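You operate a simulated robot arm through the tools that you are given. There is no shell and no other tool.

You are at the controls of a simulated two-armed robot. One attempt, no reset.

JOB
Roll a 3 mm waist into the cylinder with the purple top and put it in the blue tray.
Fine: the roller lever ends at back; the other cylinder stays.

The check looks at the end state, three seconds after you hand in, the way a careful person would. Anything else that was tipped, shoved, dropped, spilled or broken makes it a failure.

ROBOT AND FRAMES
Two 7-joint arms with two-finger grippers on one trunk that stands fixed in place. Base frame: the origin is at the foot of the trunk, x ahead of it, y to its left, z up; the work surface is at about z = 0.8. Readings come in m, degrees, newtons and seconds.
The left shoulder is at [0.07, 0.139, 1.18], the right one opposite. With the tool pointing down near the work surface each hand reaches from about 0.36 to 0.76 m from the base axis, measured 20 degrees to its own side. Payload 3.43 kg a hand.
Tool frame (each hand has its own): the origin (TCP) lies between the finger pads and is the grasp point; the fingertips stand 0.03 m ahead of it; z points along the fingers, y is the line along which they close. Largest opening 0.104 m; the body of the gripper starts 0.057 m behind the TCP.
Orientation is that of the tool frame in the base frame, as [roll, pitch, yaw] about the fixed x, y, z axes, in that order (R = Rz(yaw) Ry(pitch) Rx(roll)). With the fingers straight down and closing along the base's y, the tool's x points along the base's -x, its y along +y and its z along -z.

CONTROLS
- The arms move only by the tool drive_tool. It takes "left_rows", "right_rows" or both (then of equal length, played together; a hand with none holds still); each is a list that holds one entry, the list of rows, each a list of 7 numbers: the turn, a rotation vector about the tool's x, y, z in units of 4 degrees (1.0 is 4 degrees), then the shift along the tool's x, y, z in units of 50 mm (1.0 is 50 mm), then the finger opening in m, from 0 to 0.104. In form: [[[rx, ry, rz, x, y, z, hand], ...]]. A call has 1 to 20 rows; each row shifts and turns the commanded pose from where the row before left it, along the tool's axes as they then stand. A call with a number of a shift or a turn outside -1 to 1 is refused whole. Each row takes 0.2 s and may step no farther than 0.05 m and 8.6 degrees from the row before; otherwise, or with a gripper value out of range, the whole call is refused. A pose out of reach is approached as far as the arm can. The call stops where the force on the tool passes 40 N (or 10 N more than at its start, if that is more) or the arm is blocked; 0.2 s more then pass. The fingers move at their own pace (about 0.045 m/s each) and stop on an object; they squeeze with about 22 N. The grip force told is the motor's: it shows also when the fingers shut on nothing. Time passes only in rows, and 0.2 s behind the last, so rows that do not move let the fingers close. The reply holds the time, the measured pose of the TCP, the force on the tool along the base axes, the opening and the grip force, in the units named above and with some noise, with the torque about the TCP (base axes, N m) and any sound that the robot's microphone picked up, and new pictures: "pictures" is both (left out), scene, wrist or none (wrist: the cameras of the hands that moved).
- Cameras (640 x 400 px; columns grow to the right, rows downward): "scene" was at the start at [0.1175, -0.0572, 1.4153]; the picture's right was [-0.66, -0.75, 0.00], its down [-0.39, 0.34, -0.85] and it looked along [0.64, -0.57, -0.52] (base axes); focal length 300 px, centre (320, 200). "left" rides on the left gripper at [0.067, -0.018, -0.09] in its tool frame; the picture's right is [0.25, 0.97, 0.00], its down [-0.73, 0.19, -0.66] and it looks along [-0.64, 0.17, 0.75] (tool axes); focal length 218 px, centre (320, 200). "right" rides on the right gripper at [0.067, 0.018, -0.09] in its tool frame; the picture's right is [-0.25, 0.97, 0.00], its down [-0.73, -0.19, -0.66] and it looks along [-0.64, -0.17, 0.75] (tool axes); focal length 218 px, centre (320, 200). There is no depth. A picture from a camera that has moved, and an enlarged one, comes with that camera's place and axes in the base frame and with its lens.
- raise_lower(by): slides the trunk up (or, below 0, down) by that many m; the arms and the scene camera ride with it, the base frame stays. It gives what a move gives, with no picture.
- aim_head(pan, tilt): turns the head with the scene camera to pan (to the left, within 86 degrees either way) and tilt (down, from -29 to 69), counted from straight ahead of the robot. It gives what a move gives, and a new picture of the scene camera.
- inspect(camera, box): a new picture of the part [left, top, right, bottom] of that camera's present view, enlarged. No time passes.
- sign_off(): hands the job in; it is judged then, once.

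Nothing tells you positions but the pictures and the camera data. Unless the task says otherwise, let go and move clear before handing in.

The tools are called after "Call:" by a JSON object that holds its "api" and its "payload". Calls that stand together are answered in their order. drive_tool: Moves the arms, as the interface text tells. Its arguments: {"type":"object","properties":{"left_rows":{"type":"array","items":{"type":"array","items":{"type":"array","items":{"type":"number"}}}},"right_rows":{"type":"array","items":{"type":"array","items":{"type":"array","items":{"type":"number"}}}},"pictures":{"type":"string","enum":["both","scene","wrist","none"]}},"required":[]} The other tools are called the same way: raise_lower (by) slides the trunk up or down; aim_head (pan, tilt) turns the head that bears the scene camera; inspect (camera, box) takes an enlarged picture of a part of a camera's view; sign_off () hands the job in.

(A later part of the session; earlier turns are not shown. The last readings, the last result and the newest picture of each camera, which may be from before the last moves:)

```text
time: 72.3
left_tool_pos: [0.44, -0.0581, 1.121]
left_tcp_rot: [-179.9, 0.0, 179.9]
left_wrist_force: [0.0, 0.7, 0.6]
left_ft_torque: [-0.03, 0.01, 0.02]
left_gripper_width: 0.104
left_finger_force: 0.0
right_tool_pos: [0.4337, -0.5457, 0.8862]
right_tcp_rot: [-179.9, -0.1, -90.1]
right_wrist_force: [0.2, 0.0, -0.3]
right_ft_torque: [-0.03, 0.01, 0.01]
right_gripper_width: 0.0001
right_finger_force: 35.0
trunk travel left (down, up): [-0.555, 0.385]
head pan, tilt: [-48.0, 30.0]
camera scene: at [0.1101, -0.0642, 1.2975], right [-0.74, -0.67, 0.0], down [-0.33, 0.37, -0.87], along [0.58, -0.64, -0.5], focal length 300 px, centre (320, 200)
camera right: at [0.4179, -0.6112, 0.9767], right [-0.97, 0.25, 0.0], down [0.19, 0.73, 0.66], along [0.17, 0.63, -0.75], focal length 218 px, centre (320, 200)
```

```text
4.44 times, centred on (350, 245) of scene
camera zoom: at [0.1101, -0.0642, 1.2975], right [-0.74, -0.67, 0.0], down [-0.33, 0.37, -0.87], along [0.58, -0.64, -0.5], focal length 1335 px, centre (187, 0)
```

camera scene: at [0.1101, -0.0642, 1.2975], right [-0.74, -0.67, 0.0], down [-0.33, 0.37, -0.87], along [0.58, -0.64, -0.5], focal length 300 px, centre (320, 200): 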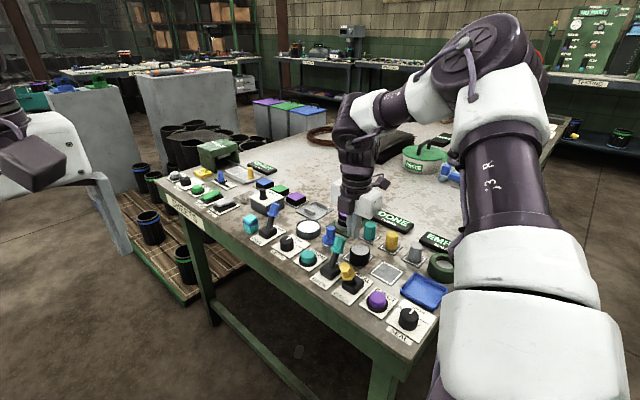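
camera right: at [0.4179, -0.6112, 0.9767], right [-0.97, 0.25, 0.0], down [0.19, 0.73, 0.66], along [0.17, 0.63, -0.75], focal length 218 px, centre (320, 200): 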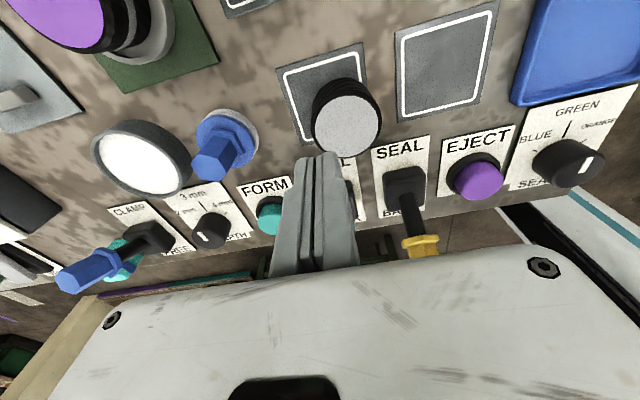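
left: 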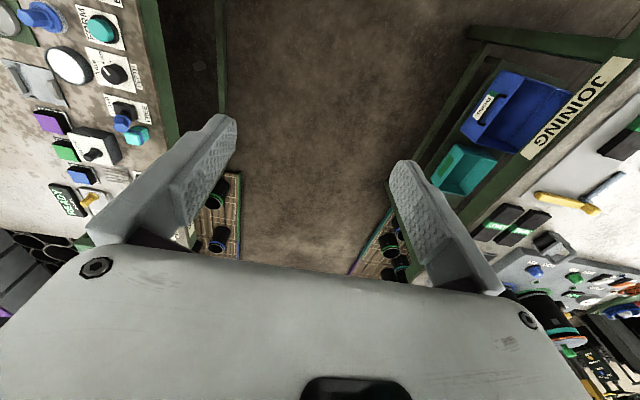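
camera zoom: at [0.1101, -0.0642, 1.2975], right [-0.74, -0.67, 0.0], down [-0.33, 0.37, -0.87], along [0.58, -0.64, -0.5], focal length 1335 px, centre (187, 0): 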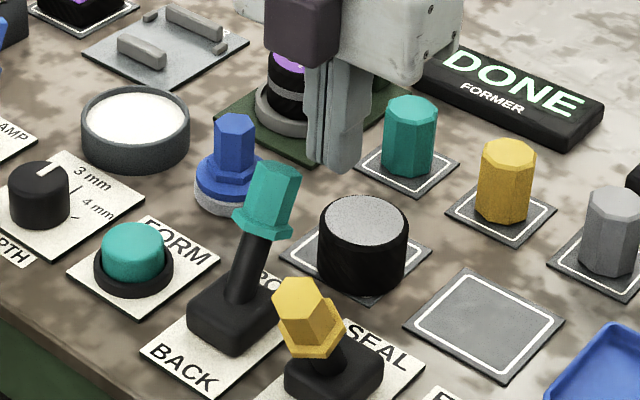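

Call:
{"api": "drive_tool", "payload": {"right_rows": [[[0, 0, 0, -0.2, -0.03, 0, 0.0], [0, 0, 0, -0.2, -0.03, 0, 0.0], [0, 0, 0, -0.2, 0, 0, 0.0], [0, 0, 0, -0.2, 0, 0, 0.0], [0, 0, 0, -0.2, 0, 0, 0.0], [0, 0, 0, -0.2, 0, 0, 0.0], [0, 0, 0, -0.2, 0, 0, 0.0], [0, 0, 0, -0.15, 0, 0, 0.0], [0, 0, 0, -0.1, 0, 0, 0.0], [0, 0, 0, -0.1, 0, 0, 0.0]]]}}

Call:
{"api": "inspect", "payload": {"camera": "scene", "box": [290, 200, 410, 290]}}

```text
time: 74.6
left_tool_pos: [0.4397, -0.0585, 1.1216]
left_tcp_rot: [179.9, 0.0, -179.9]
left_wrist_force: [0.2, 0.3, 0.3]
left_ft_torque: [-0.04, 0.05, -0.03]
left_gripper_width: 0.104
left_finger_force: 0.1
right_tool_pos: [0.44, -0.4657, 0.8869]
right_tcp_rot: [-179.8, -1.4, -90.9]
right_wrist_force: [-6.3, -31.2, 6.0]
right_ft_torque: [-0.59, -0.11, 0.23]
right_gripper_width: 0.0001
right_finger_force: 34.9
trunk travel left (down, up): [-0.555, 0.385]
head pan, tilt: [-48.0, 30.0]
stopped in row 10 (right hand): the force on the tool passed its limit at 43 N (the readings are from after the stop); the commanded pose is now the measured one
camera scene: at [0.1094, -0.0676, 1.2973], right [-0.74, -0.67, 0.0], down [-0.33, 0.37, -0.87], along [0.58, -0.64, -0.5], focal length 300 px, centre (320, 200)
camera right: at [0.4219, -0.5306, 0.9769], right [-0.96, 0.27, -0.01], down [0.2, 0.74, 0.64], along [0.18, 0.62, -0.77], focal length 218 px, centre (320, 200)
```

scene: 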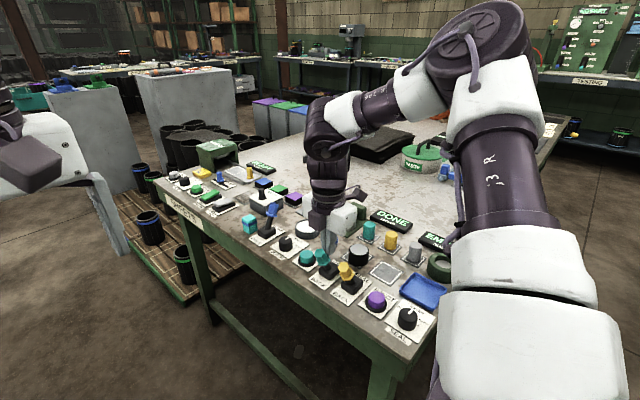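
right: 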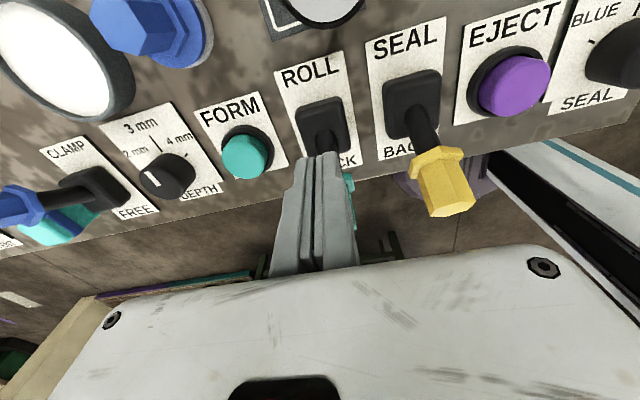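

```text
4.44 times, centred on (350, 245) of scene
camera zoom: at [0.1094, -0.0676, 1.2973], right [-0.74, -0.67, 0.0], down [-0.33, 0.37, -0.87], along [0.58, -0.64, -0.5], focal length 1335 px, centre (187, 0)
```

zoom: 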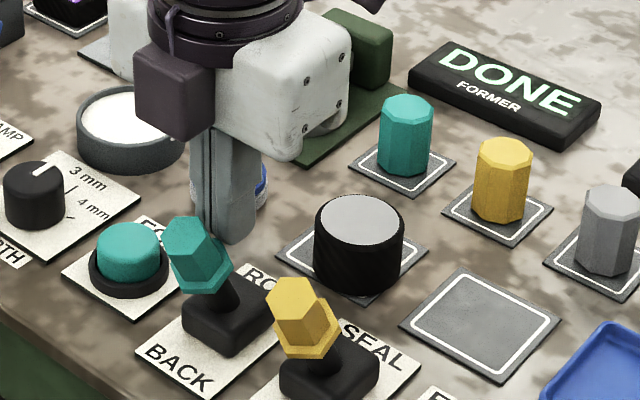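

The roller lever is at the BACK stop. Now I'll free the clamp: move to the -y side of its handle with the hand tilted again.

Call:
{"api": "drive_tool", "payload": {"right_rows": [[[0, 0, 0, 0.5, 0, 0, 0.0], [0, 0, 0, 0, 0, -0.7, 0.0], [0, 0, 0, 0, 0, -0.7, 0.0], [0, -0.35, -0.22, 0.29, -0.7, 0, 0.0], [0, 0, 0, 0.29, -0.7, 0, 0.0], [0, 0, 0, 0.29, -0.7, 0, 0.0], [0, 0, 0, 0.29, -0.7, 0, 0.0], [1, 0, 0, 0, 0, 0, 0.0], [1, 0, 0, 0, 0, 0, 0.0], [1, 0, 0, 0, 0, 0, 0.0], [1, 0, 0, 0, 0, 0, 0.0], [1, 0, 0, 0, 0, 0, 0.0], [1, 0, 0, 0, 0, 0, 0.0], [1, 0, 0, 0, 0, 0, 0.0], [0.5, 0, 0, 0, 0, 0, 0.0], [0, 0, 0, 0, 0, 0, 0.0]]]}}

Call:
{"api": "inspect", "payload": {"camera": "scene", "box": [290, 200, 410, 290]}}

```text
time: 78.0
left_tool_pos: [0.4408, -0.0565, 1.1215]
left_tcp_rot: [-180.0, 0.0, -179.9]
left_wrist_force: [-0.2, 0.1, 0.8]
left_ft_torque: [0.04, 0.03, -0.02]
left_gripper_width: 0.1038
left_finger_force: 0.2
right_tool_pos: [0.5474, -0.5258, 0.958]
right_tcp_rot: [-149.8, 0.7, -89.6]
right_wrist_force: [-0.9, -0.2, -0.7]
right_ft_torque: [0.0, 0.0, -0.01]
right_gripper_width: 0.0
right_finger_force: 35.2
right hand out of reach, approached as far as the arm can: row 7
trunk travel left (down, up): [-0.555, 0.385]
head pan, tilt: [-48.0, 30.0]
camera scene: at [0.1107, -0.0647, 1.2974], right [-0.74, -0.67, 0.0], down [-0.33, 0.37, -0.87], along [0.58, -0.64, -0.5], focal length 300 px, centre (320, 200)
camera right: at [0.4884, -0.5949, 1.026], right [-0.84, 0.25, -0.48], down [-0.17, 0.72, 0.67], along [0.52, 0.65, -0.56], focal length 218 px, centre (320, 200)
```

scene: 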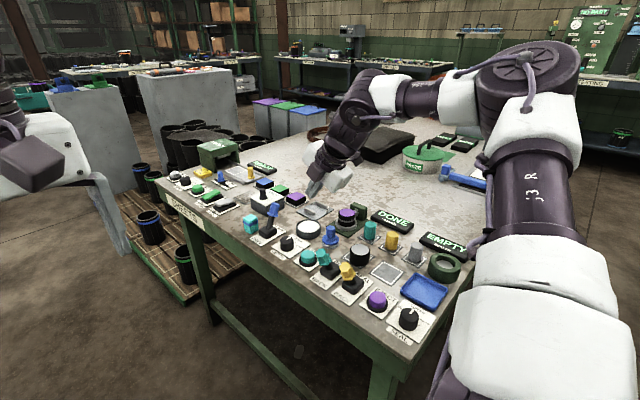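
right: 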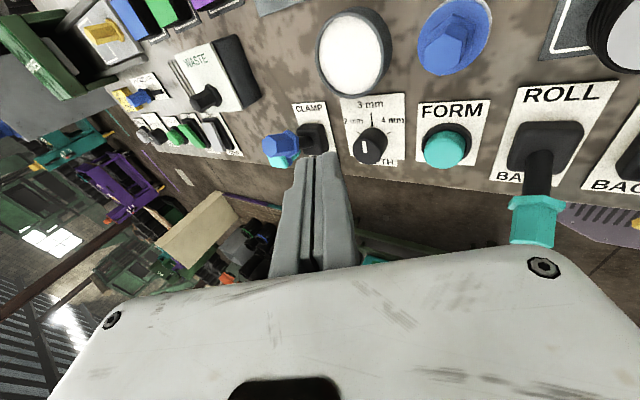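

```text
4.44 times, centred on (350, 245) of scene
camera zoom: at [0.1107, -0.0647, 1.2974], right [-0.74, -0.67, 0.0], down [-0.33, 0.37, -0.87], along [0.58, -0.64, -0.5], focal length 1335 px, centre (187, 0)
```

zoom: 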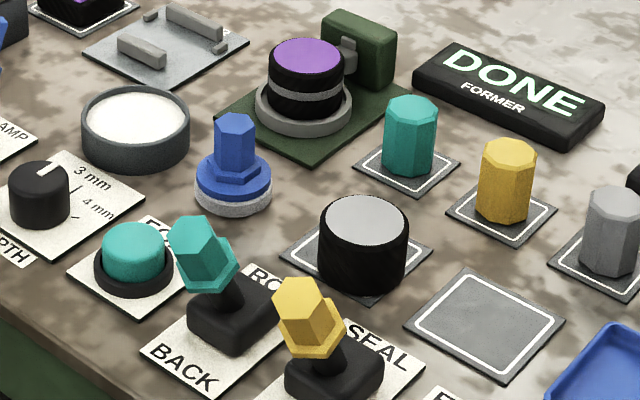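

Call:
{"api": "drive_tool", "payload": {"right_rows": [[[0, 0, 0, 0.14, -0.61, 0.35, 0.0], [0, 0, 0, 0.14, -0.61, 0.35, 0.0], [0, 0, 0, 0.14, -0.61, 0.35, 0.0], [0, 0, 0, 0, 0, 0, 0.0]]]}}

```text
time: 79.0
left_tool_pos: [0.4398, -0.0579, 1.1214]
left_tcp_rot: [180.0, 0.0, 180.0]
left_wrist_force: [-0.4, 0.6, -0.1]
left_ft_torque: [-0.01, -0.02, 0.01]
left_gripper_width: 0.1038
left_finger_force: 0.1
right_tool_pos: [0.6536, -0.5484, 0.9604]
right_tcp_rot: [-149.7, 0.7, -89.6]
right_wrist_force: [0.0, 1.0, -0.2]
right_ft_torque: [0.01, -0.01, 0.02]
right_gripper_width: 0.0
right_finger_force: 34.7
trunk travel left (down, up): [-0.555, 0.385]
head pan, tilt: [-48.0, 30.0]
camera scene: at [0.1097, -0.065, 1.2975], right [-0.74, -0.67, 0.0], down [-0.33, 0.37, -0.87], along [0.58, -0.64, -0.5], focal length 300 px, centre (320, 200)
camera right: at [0.5938, -0.6166, 1.0271], right [-0.84, 0.25, -0.48], down [-0.17, 0.72, 0.67], along [0.52, 0.65, -0.56], focal length 218 px, centre (320, 200)
```

scene: 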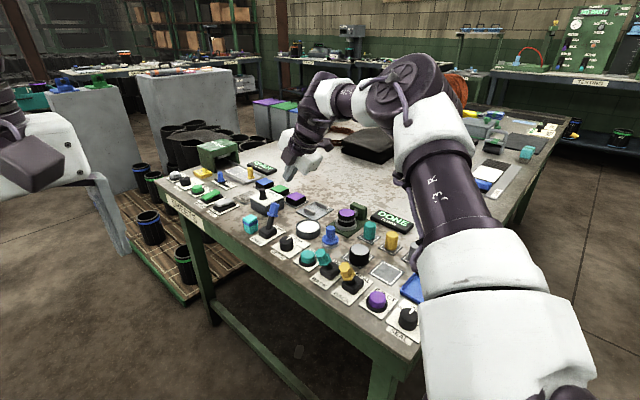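
right: 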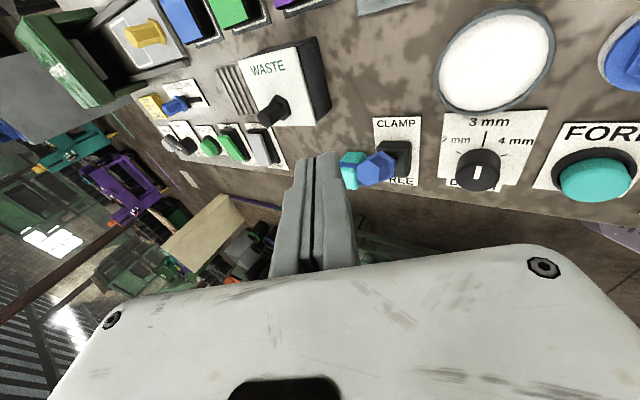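

Call:
{"api": "drive_tool", "payload": {"right_rows": [[[0, 0, 0, 0.06, 0.39, 0.675, 0.0], [0, 0, 0, 0, 0.39, 0.675, 0.0], [0, 0, 0, 0, 0, 0, 0.0]]]}}

Call:
{"api": "inspect", "payload": {"camera": "scene", "box": [220, 170, 340, 260]}}

```text
time: 79.8
left_tool_pos: [0.4403, -0.0559, 1.1218]
left_tcp_rot: [-179.9, 0.1, -179.9]
left_wrist_force: [-0.5, 0.1, -0.1]
left_ft_torque: [-0.01, -0.01, 0.03]
left_gripper_width: 0.1039
left_finger_force: 0.0
right_tool_pos: [0.6522, -0.5491, 0.8819]
right_tcp_rot: [-149.8, 0.7, -89.6]
right_wrist_force: [0.4, 1.0, -0.1]
right_ft_torque: [-0.01, 0.0, -0.01]
right_gripper_width: 0.0001
right_finger_force: 35.0
trunk travel left (down, up): [-0.555, 0.385]
head pan, tilt: [-48.0, 30.0]
camera scene: at [0.1102, -0.0641, 1.2975], right [-0.74, -0.67, 0.0], down [-0.33, 0.37, -0.87], along [0.58, -0.64, -0.5], focal length 300 px, centre (320, 200)
camera right: at [0.5935, -0.6178, 0.949], right [-0.84, 0.25, -0.48], down [-0.17, 0.72, 0.67], along [0.52, 0.65, -0.56], focal length 218 px, centre (320, 200)
```

scene: 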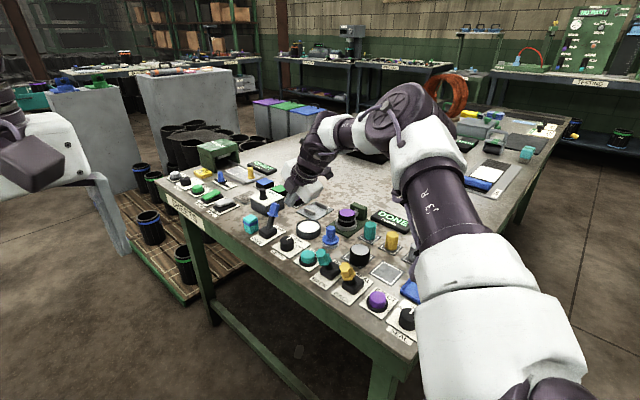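
right: 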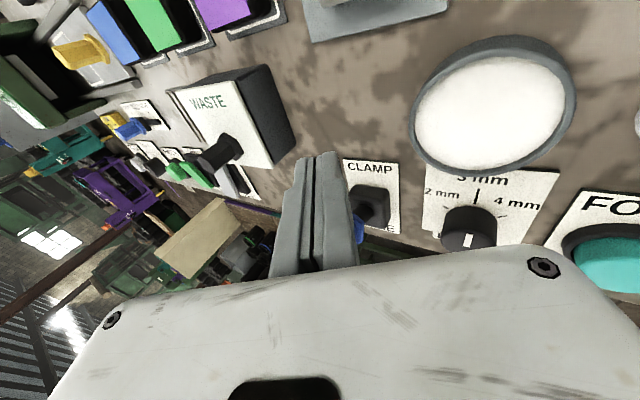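

```text
4.44 times, centred on (280, 215) of scene
camera zoom: at [0.1102, -0.0641, 1.2975], right [-0.74, -0.67, 0.0], down [-0.33, 0.37, -0.87], along [0.58, -0.64, -0.5], focal length 1335 px, centre (498, 133)
```

zoom: 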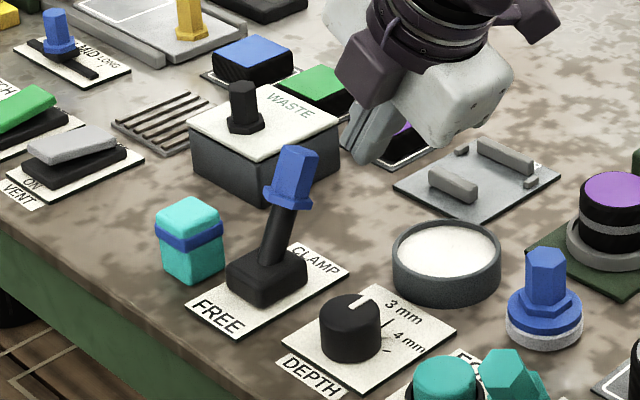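

Call:
{"api": "drive_tool", "payload": {"right_rows": [[[0, 0, 0, -0.2, 0, 0, 0.0], [0, 0, 0, -0.2, 0, 0, 0.0], [0, 0, 0, -0.2, 0, 0, 0.0], [0, 0, 0, -0.2, 0, 0, 0.0], [0, 0, 0, -0.2, 0, 0, 0.0], [0, 0, 0, -0.2, 0, 0, 0.0], [0, 0, 0, -0.2, 0, 0, 0.0], [0, 0, 0, -0.1, 0, 0, 0.0], [0, 0, 0, -0.1, 0, 0, 0.0], [0, 0, 0, -0.1, 0, 0, 0.0], [0, 0, 0, -0.1, 0, 0, 0.0]]]}}

Call:
{"api": "inspect", "payload": {"camera": "scene", "box": [220, 170, 340, 260]}}

```text
time: 82.2
left_tool_pos: [0.4409, -0.0606, 1.1206]
left_tcp_rot: [179.7, 0.0, 179.9]
left_wrist_force: [-1.0, 0.7, 0.0]
left_ft_torque: [0.0, -0.01, -0.04]
left_gripper_width: 0.1042
left_finger_force: 0.2
right_tool_pos: [0.6528, -0.4679, 0.8809]
right_tcp_rot: [-149.7, 0.5, -90.1]
right_wrist_force: [4.2, -28.8, 5.2]
right_ft_torque: [-0.49, 0.05, -0.27]
right_gripper_width: 0.0
right_finger_force: 34.9
trunk travel left (down, up): [-0.555, 0.385]
head pan, tilt: [-48.0, 30.0]
camera scene: at [0.1107, -0.0701, 1.2972], right [-0.74, -0.67, 0.0], down [-0.33, 0.38, -0.86], along [0.58, -0.64, -0.5], focal length 300 px, centre (320, 200)
camera right: at [0.5927, -0.5354, 0.9487], right [-0.83, 0.26, -0.49], down [-0.17, 0.72, 0.67], along [0.53, 0.64, -0.56], focal length 218 px, centre (320, 200)
```

scene: 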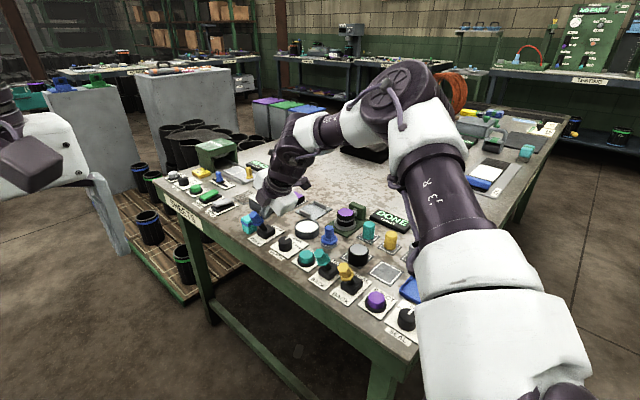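
right: 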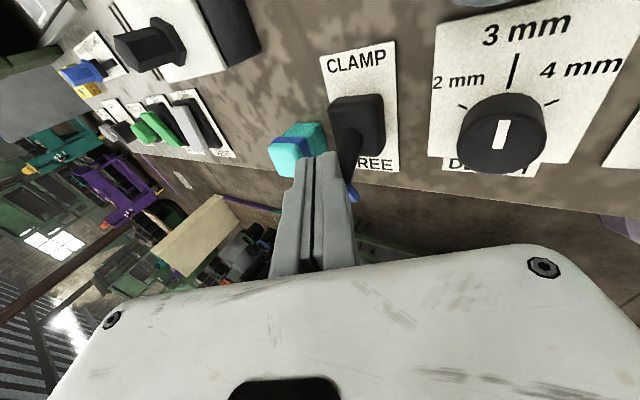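

```text
4.44 times, centred on (280, 215) of scene
camera zoom: at [0.1107, -0.0701, 1.2972], right [-0.74, -0.67, 0.0], down [-0.33, 0.38, -0.86], along [0.58, -0.64, -0.5], focal length 1335 px, centre (498, 133)
```

zoom: 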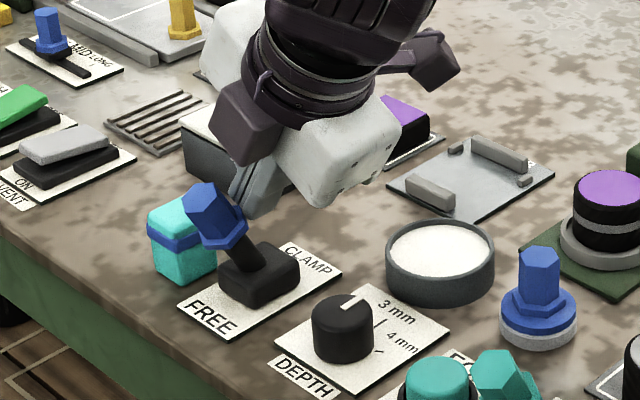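

The clamp is back at FREE. I'll back off, untilt, open the fingers, and hover over the nest to pick the cylinder up.

Call:
{"api": "drive_tool", "payload": {"right_rows": [[[0, 0, 0, 0.5, 0, 0, 0.0], [0, 0, 0, 0, -0.39, -0.675, 0.0], [0, 0, 0, 0, -0.39, -0.675, 0.0], [0, 0, 0, 0.53, 0.565, -0.325, 0.0], [0, 0, 0, 0.53, 0.565, -0.325, 0.0], [0, 0, 0, 0.53, 0.565, -0.325, 0.03], [0, 0, 0, 0.53, 0.565, -0.325, 0.06], [-1, 0, 0, 0, 0, 0, 0.06], [-1, 0, 0, 0, 0, 0, 0.06], [-1, 0, 0, 0, 0, 0, 0.06], [-1, 0, 0, 0, 0, 0, 0.06], [-1, 0, 0, 0, 0, 0, 0.06], [-1, 0, 0, 0, 0, 0, 0.06], [-1, 0, 0, 0, 0, 0, 0.06], [-0.55, 0, 0, 0, 0, 0, 0.06], [0, 0, 0, 0, 0, 0, 0.06]]]}}

Call:
{"api": "inspect", "payload": {"camera": "scene", "box": [220, 170, 420, 290]}}

```text
time: 85.6
left_tool_pos: [0.4417, -0.0578, 1.121]
left_tcp_rot: [180.0, 0.0, 180.0]
left_wrist_force: [0.3, -0.3, -0.3]
left_ft_torque: [0.01, 0.01, 0.0]
left_gripper_width: 0.1039
left_finger_force: 0.0
right_tool_pos: [0.5232, -0.5913, 0.9571]
right_tcp_rot: [180.0, 0.6, -89.6]
right_wrist_force: [0.4, 0.6, 0.3]
right_ft_torque: [0.0, 0.01, 0.02]
right_gripper_width: 0.0597
right_finger_force: 0.0
trunk travel left (down, up): [-0.555, 0.385]
head pan, tilt: [-48.0, 30.0]
camera scene: at [0.1105, -0.0648, 1.2974], right [-0.74, -0.67, 0.0], down [-0.33, 0.37, -0.87], along [0.58, -0.64, -0.5], focal length 300 px, centre (320, 200)
camera right: at [0.5077, -0.6608, 1.0467], right [-0.97, 0.25, 0.0], down [0.19, 0.72, 0.67], along [0.16, 0.65, -0.75], focal length 218 px, centre (320, 200)
```

scene: 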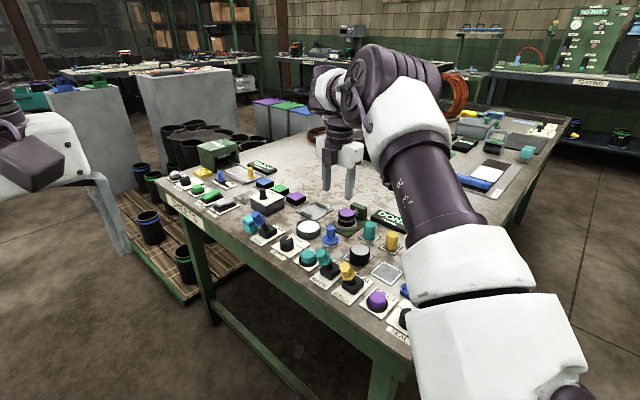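
right: 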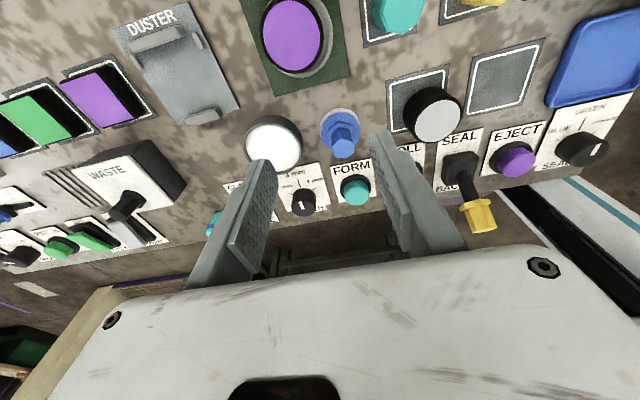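

```text
3.20 times, centred on (320, 230) of scene
camera zoom: at [0.1105, -0.0648, 1.2974], right [-0.74, -0.67, 0.0], down [-0.33, 0.37, -0.87], along [0.58, -0.64, -0.5], focal length 961 px, centre (320, 104)
```

zoom: 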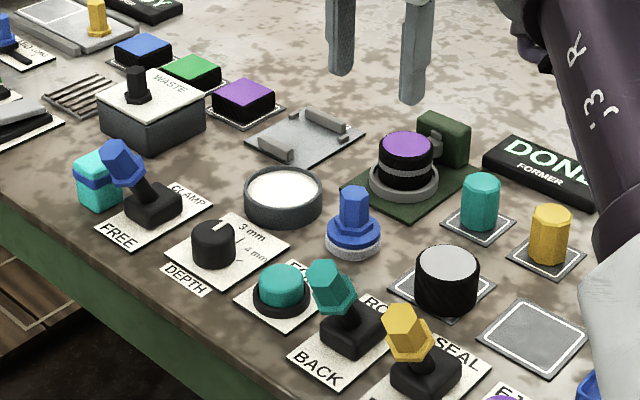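

Call:
{"api": "drive_tool", "payload": {"right_rows": [[[0, 0.15, 0.1, 0.55, -0.07, 0, 0.06], [0, 0, 0, 0.55, -0.07, 0, 0.06], [0, 0, 0, 0, 0, 0.7, 0.06], [0, 0, 0, 0, 0, 0.6, 0.06], [0, 0, 0, 0, 0, 0, 0.06]]]}}

Call:
{"api": "inspect", "payload": {"camera": "right", "box": [240, 30, 400, 190]}}

Call:
{"api": "inspect", "payload": {"camera": "scene", "box": [300, 170, 400, 250]}}

```text
time: 86.8
left_tool_pos: [0.4409, -0.0571, 1.1214]
left_tcp_rot: [-180.0, 0.0, 179.9]
left_wrist_force: [-0.4, 0.3, -0.9]
left_ft_torque: [-0.01, -0.02, 0.02]
left_gripper_width: 0.1039
left_finger_force: 0.1
right_tool_pos: [0.5297, -0.6468, 0.892]
right_tcp_rot: [-179.9, 0.1, -89.9]
right_wrist_force: [0.8, -0.7, 1.3]
right_ft_torque: [-0.01, -0.05, -0.01]
right_gripper_width: 0.06
right_finger_force: 0.0
trunk travel left (down, up): [-0.555, 0.385]
head pan, tilt: [-48.0, 30.0]
camera scene: at [0.1104, -0.0644, 1.2975], right [-0.74, -0.67, 0.0], down [-0.33, 0.37, -0.87], along [0.58, -0.64, -0.5], focal length 300 px, centre (320, 200)
camera right: at [0.5128, -0.7153, 0.9814], right [-0.97, 0.25, 0.0], down [0.19, 0.73, 0.66], along [0.17, 0.64, -0.75], focal length 218 px, centre (320, 200)
```

scene: 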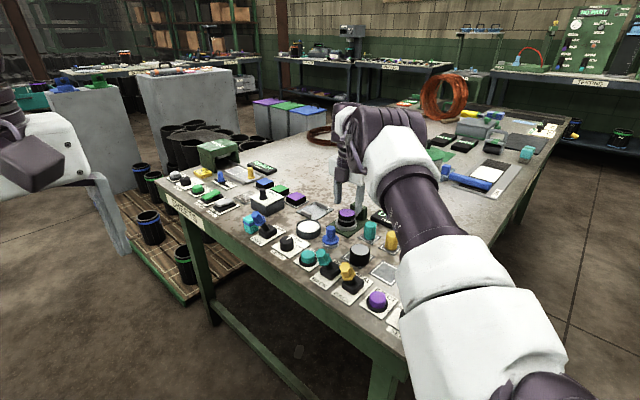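
right: 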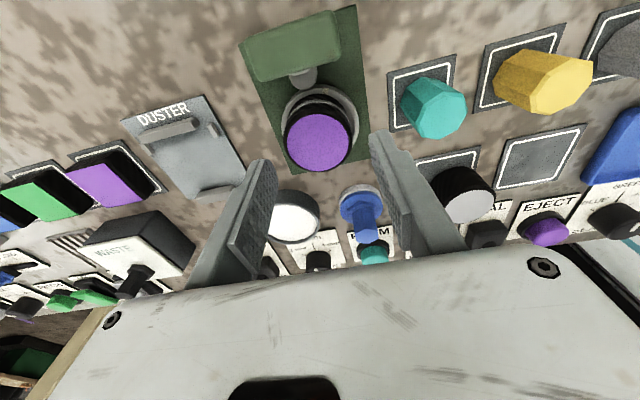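

```text
2.50 times, centred on (320, 110) of right
camera zoom: at [0.5128, -0.7153, 0.9814], right [-0.97, 0.25, 0.0], down [0.19, 0.73, 0.66], along [0.17, 0.64, -0.75], focal length 546 px, centre (320, 425)
```

zoom: 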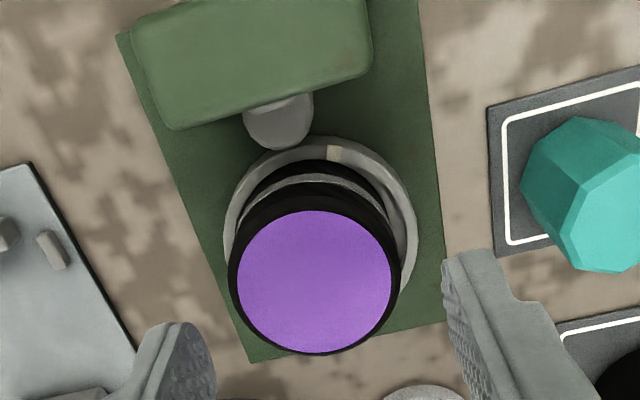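

```text
5.00 times, centred on (350, 210) of scene
camera zoom: at [0.1104, -0.0644, 1.2975], right [-0.74, -0.67, 0.0], down [-0.33, 0.37, -0.87], along [0.58, -0.64, -0.5], focal length 1502 px, centre (170, 150)
```

zoom: 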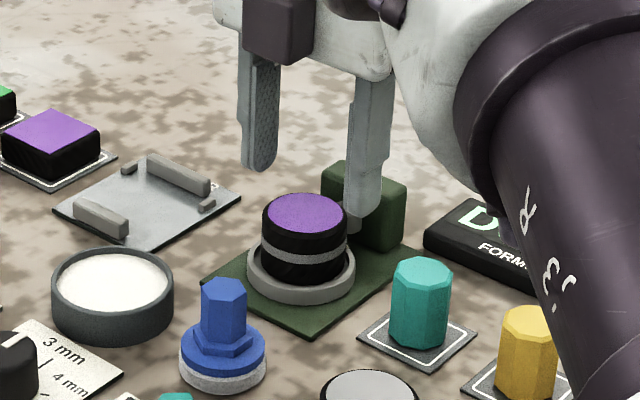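

The waist band is visible and the cylinder is centred between the fingers. I'll descend and grip.

Call:
{"api": "drive_tool", "payload": {"right_rows": [[[0, 0, 0, 0.02, -0.03, 0.4, 0.06], [0, 0, 0, 0, 0, 0.36, 0.06], [0, 0, 0, 0, 0, 0, 0.06], [0, 0, 0, 0, 0, 0, 0.03], [0, 0, 0, 0, 0, 0, 0.03], [0, 0, 0, 0, 0, 0, 0.03], [0, 0, 0, 0, 0, 0, 0.03]]], "pictures": "wrist"}}

Call:
{"api": "inspect", "payload": {"camera": "scene", "box": [300, 170, 400, 250]}}

```text
time: 88.4
left_tool_pos: [0.441, -0.0557, 1.1218]
left_tcp_rot: [180.0, 0.0, 180.0]
left_wrist_force: [-0.2, 0.2, -0.7]
left_ft_torque: [-0.03, 0.0, -0.02]
left_gripper_width: 0.1041
left_finger_force: 0.1
right_tool_pos: [0.5297, -0.6467, 0.8536]
right_tcp_rot: [179.9, 0.1, -90.1]
right_wrist_force: [0.0, -0.3, 0.0]
right_ft_torque: [-0.01, -0.03, -0.02]
right_gripper_width: 0.0469
right_finger_force: 22.4
right hand out of reach, approached as far as the arm can: row 2
trunk travel left (down, up): [-0.555, 0.385]
head pan, tilt: [-48.0, 30.0]
camera right: at [0.5133, -0.7137, 0.9433], right [-0.97, 0.25, 0.0], down [0.19, 0.73, 0.66], along [0.17, 0.64, -0.75], focal length 218 px, centre (320, 200)
```

right: 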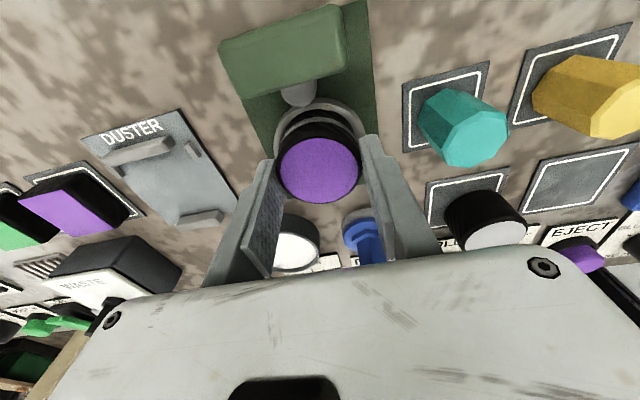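

```text
5.00 times, centred on (350, 210) of scene
camera zoom: at [0.1108, -0.0648, 1.2974], right [-0.74, -0.67, 0.0], down [-0.33, 0.37, -0.87], along [0.58, -0.64, -0.5], focal length 1502 px, centre (170, 150)
```

zoom: 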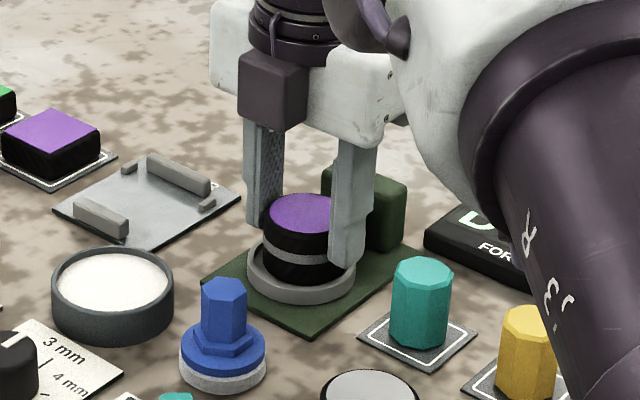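

The cylinder is gripped. I'll lift it out and carry it above the blue tray, whose centre is at about (0.256, -0.558).

Call:
{"api": "drive_tool", "payload": {"right_rows": [[[0, 0, 0, 0, 0, -0.3, 0.03], [0, 0, 0, 0, 0, -0.6, 0.03], [0, 0, 0, 0, 0, -0.7, 0.03], [0, 0, 0, 0, 0, -0.4, 0.03], [0, 0, 0, 0, 0, 0, 0.03]]]}}

Call:
{"api": "inspect", "payload": {"camera": "scene", "box": [300, 150, 420, 250]}}

```text
time: 89.6
left_tool_pos: [0.4423, -0.0569, 1.1213]
left_tcp_rot: [180.0, 0.0, -180.0]
left_wrist_force: [0.4, 0.6, -0.3]
left_ft_torque: [0.0, -0.03, 0.02]
left_gripper_width: 0.1041
left_finger_force: 0.1
right_tool_pos: [0.5288, -0.6458, 0.9553]
right_tcp_rot: [179.9, 0.1, -89.9]
right_wrist_force: [0.6, -0.5, -0.8]
right_ft_torque: [-0.01, 0.0, 0.05]
right_gripper_width: 0.0469
right_finger_force: 21.8
trunk travel left (down, up): [-0.555, 0.385]
head pan, tilt: [-48.0, 30.0]
camera scene: at [0.1109, -0.0651, 1.2973], right [-0.74, -0.67, 0.0], down [-0.33, 0.37, -0.87], along [0.58, -0.64, -0.5], focal length 300 px, centre (320, 200)
camera right: at [0.5124, -0.7133, 1.0436], right [-0.97, 0.25, 0.0], down [0.19, 0.73, 0.66], along [0.16, 0.64, -0.75], focal length 218 px, centre (320, 200)
```

scene: 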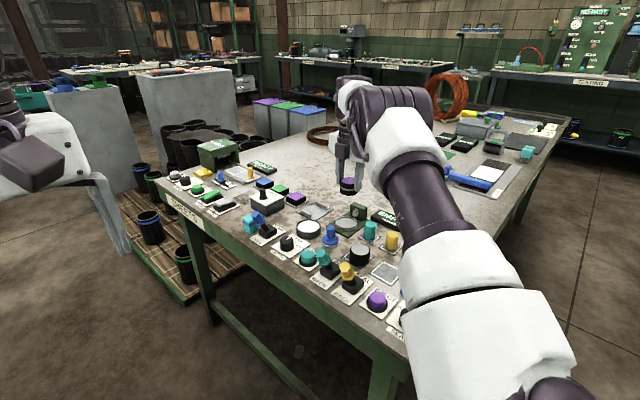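
right: 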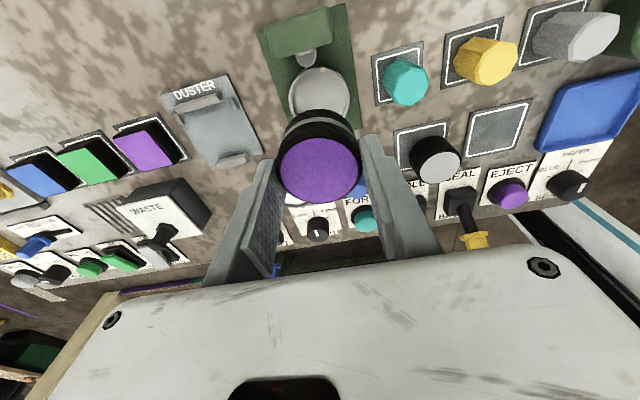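

```text
4.00 times, centred on (360, 200) of scene
camera zoom: at [0.1109, -0.0651, 1.2973], right [-0.74, -0.67, 0.0], down [-0.33, 0.37, -0.87], along [0.58, -0.64, -0.5], focal length 1201 px, centre (160, 200)
```

zoom: 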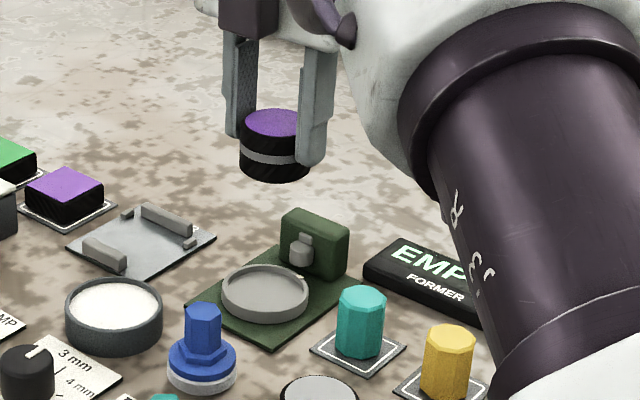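

Call:
{"api": "drive_tool", "payload": {"right_rows": [[[0, 0, 0, -0.29, 0.9, 0, 0.03], [0, 0, 0, -0.29, 0.9, 0, 0.03], [0, 0, 0, -0.29, 0.9, 0, 0.03], [0, 0, 0, -0.29, 0.9, 0, 0.03], [0, 0, 0, -0.29, 0.9, 0, 0.03], [0, 0, 0, -0.29, 0.9, 0, 0.03], [0, 0, 0, 0, 0, 0, 0.03], [0, 0, 0, 0, 0, 0, 0.03]]]}}

Call:
{"api": "inspect", "payload": {"camera": "right", "box": [220, 0, 420, 200]}}

Call:
{"api": "inspect", "payload": {"camera": "scene", "box": [370, 220, 490, 310]}}

```text
time: 91.4
left_tool_pos: [0.4409, -0.0575, 1.1207]
left_tcp_rot: [-180.0, 0.0, 180.0]
left_wrist_force: [0.0, 0.1, 0.3]
left_ft_torque: [0.01, -0.03, -0.01]
left_gripper_width: 0.1041
left_finger_force: 0.2
right_tool_pos: [0.2559, -0.5622, 0.9559]
right_tcp_rot: [-180.0, 0.1, -90.0]
right_wrist_force: [0.3, 1.0, -1.4]
right_ft_torque: [0.04, 0.0, -0.01]
right_gripper_width: 0.047
right_finger_force: 22.5
trunk travel left (down, up): [-0.555, 0.385]
head pan, tilt: [-48.0, 30.0]
camera scene: at [0.1104, -0.065, 1.2974], right [-0.74, -0.67, 0.0], down [-0.33, 0.37, -0.87], along [0.58, -0.64, -0.5], focal length 300 px, centre (320, 200)
camera right: at [0.2392, -0.6306, 1.0442], right [-0.97, 0.25, 0.0], down [0.19, 0.73, 0.66], along [0.17, 0.64, -0.75], focal length 218 px, centre (320, 200)
```

scene: 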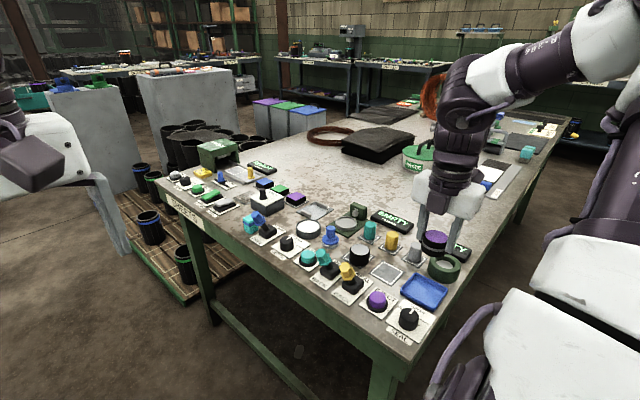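
right: 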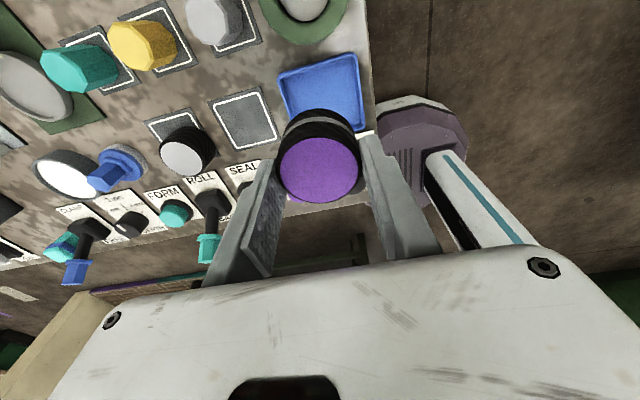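

```text
2.00 times, centred on (320, 100) of right
camera zoom: at [0.2392, -0.6306, 1.0442], right [-0.97, 0.25, 0.0], down [0.19, 0.73, 0.66], along [0.17, 0.64, -0.75], focal length 436 px, centre (320, 400)
```

zoom: 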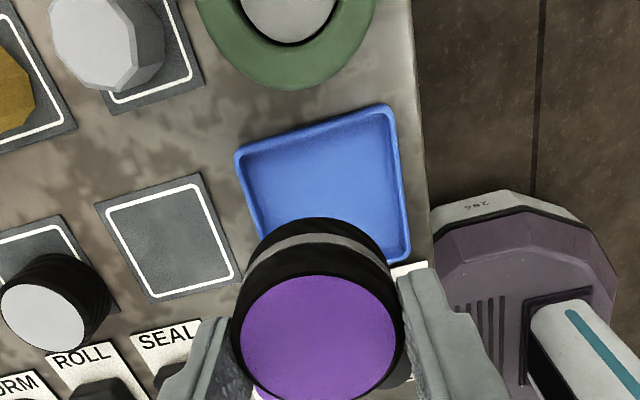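

```text
4.44 times, centred on (430, 265) of scene
camera zoom: at [0.1104, -0.065, 1.2974], right [-0.74, -0.67, 0.0], down [-0.33, 0.37, -0.87], along [0.58, -0.64, -0.5], focal length 1335 px, centre (-169, -89)
```

zoom: 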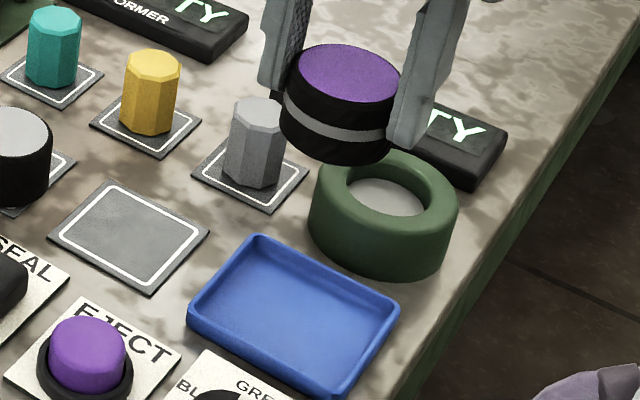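

The tray spans x 0.217–0.292 and y -0.593 to -0.522. I'll centre over it and lower carefully.

Call:
{"api": "drive_tool", "payload": {"right_rows": [[[0, 0, 0, -0.1, 0.03, 0, 0.03], [0, 0, 0, 0, 0, 0.7, 0.03], [0, 0, 0, 0, 0, 0.7, 0.03], [0, 0, 0, 0, 0, 0.5, 0.03], [0, 0, 0, 0, 0, 0, 0.03]]]}}

Call:
{"api": "inspect", "payload": {"camera": "scene", "box": [370, 230, 490, 320]}}

Call:
{"api": "inspect", "payload": {"camera": "right", "box": [220, 30, 420, 220]}}

```text
time: 92.6
left_tool_pos: [0.4404, -0.0559, 1.1211]
left_tcp_rot: [180.0, 0.0, 179.9]
left_wrist_force: [-0.1, 0.1, 0.7]
left_ft_torque: [-0.01, 0.01, -0.03]
left_gripper_width: 0.1039
left_finger_force: 0.0
right_tool_pos: [0.2556, -0.5549, 0.8588]
right_tcp_rot: [-179.9, 0.1, -90.1]
right_wrist_force: [-1.1, -0.7, -0.1]
right_ft_torque: [-0.03, 0.01, -0.04]
right_gripper_width: 0.0469
right_finger_force: 21.1
trunk travel left (down, up): [-0.555, 0.385]
head pan, tilt: [-48.0, 30.0]
camera scene: at [0.1105, -0.0646, 1.2974], right [-0.74, -0.67, 0.0], down [-0.33, 0.37, -0.87], along [0.58, -0.64, -0.5], focal length 300 px, centre (320, 200)
camera right: at [0.2377, -0.6219, 0.9488], right [-0.97, 0.25, 0.0], down [0.19, 0.73, 0.66], along [0.17, 0.64, -0.75], focal length 218 px, centre (320, 200)
```

scene: 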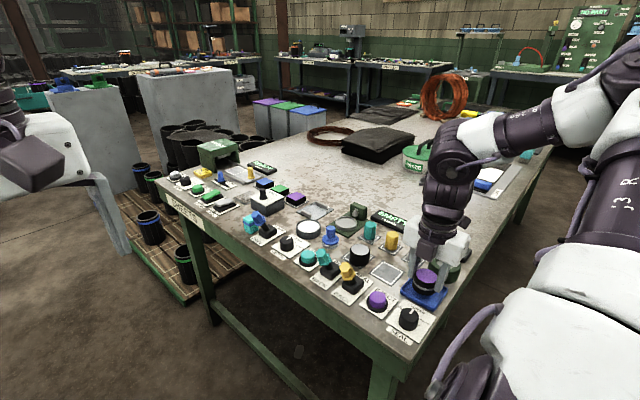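
right: 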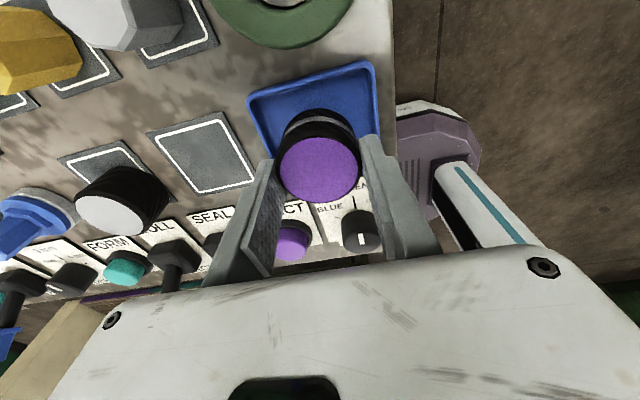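

```text
4.44 times, centred on (430, 275) of scene
camera zoom: at [0.1105, -0.0646, 1.2974], right [-0.74, -0.67, 0.0], down [-0.33, 0.37, -0.87], along [0.58, -0.64, -0.5], focal length 1335 px, centre (-169, -133)
```

zoom: 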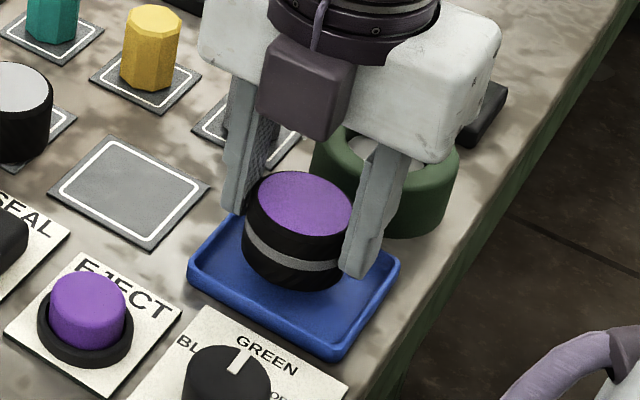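

```text
2.11 times, centred on (320, 125) of right
camera zoom: at [0.2377, -0.6219, 0.9488], right [-0.97, 0.25, 0.0], down [0.19, 0.73, 0.66], along [0.17, 0.64, -0.75], focal length 460 px, centre (320, 358)
```

zoom: 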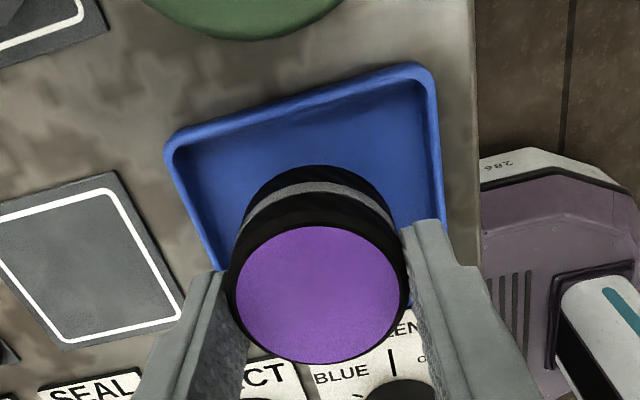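

Call:
{"api": "drive_tool", "payload": {"right_rows": [[[0, 0, 0, 0.02, 0, 0.08, 0.03], [0, 0, 0, 0, 0, 0.06, 0.03], [0, 0, 0, 0, 0, 0.04, 0.03], [0, 0, 0, 0, 0, 0.04, 0.03], [0, 0, 0, 0, 0, 0, 0.03]]], "pictures": "wrist"}}

Call:
{"api": "inspect", "payload": {"camera": "scene", "box": [370, 230, 490, 320]}}

```text
time: 93.8
left_tool_pos: [0.4406, -0.0566, 1.1204]
left_tcp_rot: [180.0, -0.1, 179.9]
left_wrist_force: [0.0, 0.3, 0.1]
left_ft_torque: [-0.01, 0.0, 0.0]
left_gripper_width: 0.1042
left_finger_force: 0.0
right_tool_pos: [0.2568, -0.5539, 0.8492]
right_tcp_rot: [179.9, 0.0, -90.0]
right_wrist_force: [0.3, -0.7, -0.5]
right_ft_torque: [-0.02, 0.02, -0.03]
right_gripper_width: 0.0472
right_finger_force: 22.0
trunk travel left (down, up): [-0.555, 0.385]
head pan, tilt: [-48.0, 30.0]
camera right: at [0.2397, -0.6224, 0.9382], right [-0.97, 0.25, 0.0], down [0.19, 0.73, 0.66], along [0.17, 0.64, -0.75], focal length 218 px, centre (320, 200)
```

right: 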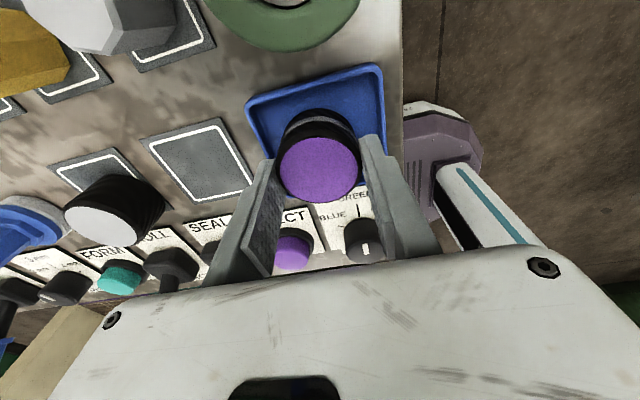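

```text
4.44 times, centred on (430, 275) of scene
camera zoom: at [0.1106, -0.0648, 1.2974], right [-0.74, -0.67, 0.0], down [-0.33, 0.37, -0.87], along [0.58, -0.64, -0.5], focal length 1335 px, centre (-169, -133)
```

zoom: 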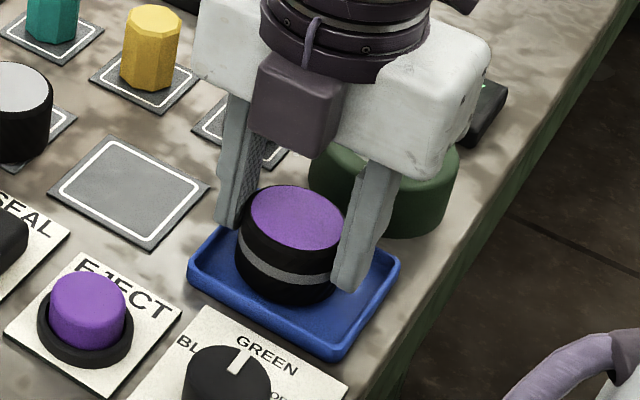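

Call:
{"api": "drive_tool", "payload": {"right_rows": [[[0, 0, 0, 0.03, 0.02, 0.03, 0.03], [0, 0, 0, 0, 0, 0.03, 0.03], [0, 0, 0, 0, 0, 0.03, 0.03], [0, 0, 0, 0, 0, 0, 0.03]]], "pictures": "wrist"}}

Call:
{"api": "inspect", "payload": {"camera": "scene", "box": [390, 250, 470, 310]}}

```text
time: 94.8
left_tool_pos: [0.4394, -0.0553, 1.1224]
left_tcp_rot: [-179.8, 0.1, -180.0]
left_wrist_force: [0.0, -0.2, 0.1]
left_ft_torque: [-0.03, -0.01, 0.02]
left_gripper_width: 0.104
left_finger_force: 0.0
right_tool_pos: [0.2563, -0.5553, 0.8471]
right_tcp_rot: [-179.8, -0.3, -90.1]
right_wrist_force: [-2.7, -5.2, 23.3]
right_ft_torque: [-0.05, 0.26, -0.01]
right_gripper_width: 0.047
right_finger_force: 22.5
trunk travel left (down, up): [-0.555, 0.385]
head pan, tilt: [-48.0, 30.0]
camera right: at [0.2383, -0.6232, 0.9367], right [-0.97, 0.25, 0.0], down [0.19, 0.73, 0.65], along [0.17, 0.63, -0.76], focal length 218 px, centre (320, 200)
```

right: 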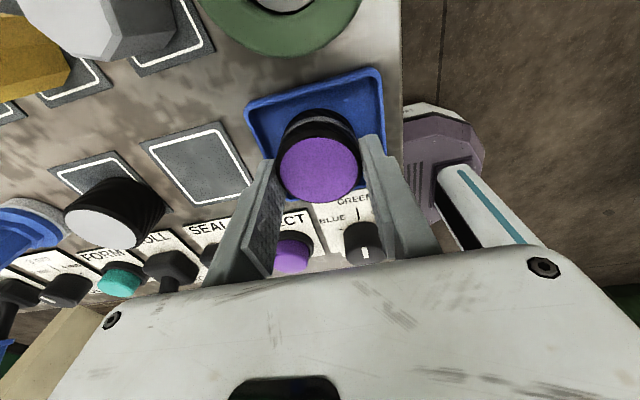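

```text
6.67 times, centred on (430, 280) of scene
camera zoom: at [0.1088, -0.0628, 1.298], right [-0.74, -0.67, 0.0], down [-0.33, 0.37, -0.87], along [0.58, -0.64, -0.5], focal length 2002 px, centre (-413, -333)
```

zoom: 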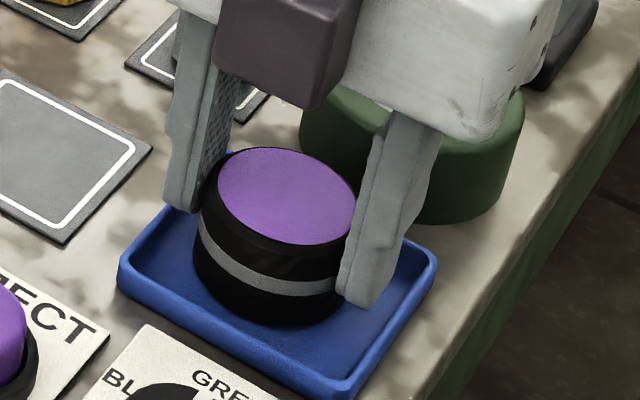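

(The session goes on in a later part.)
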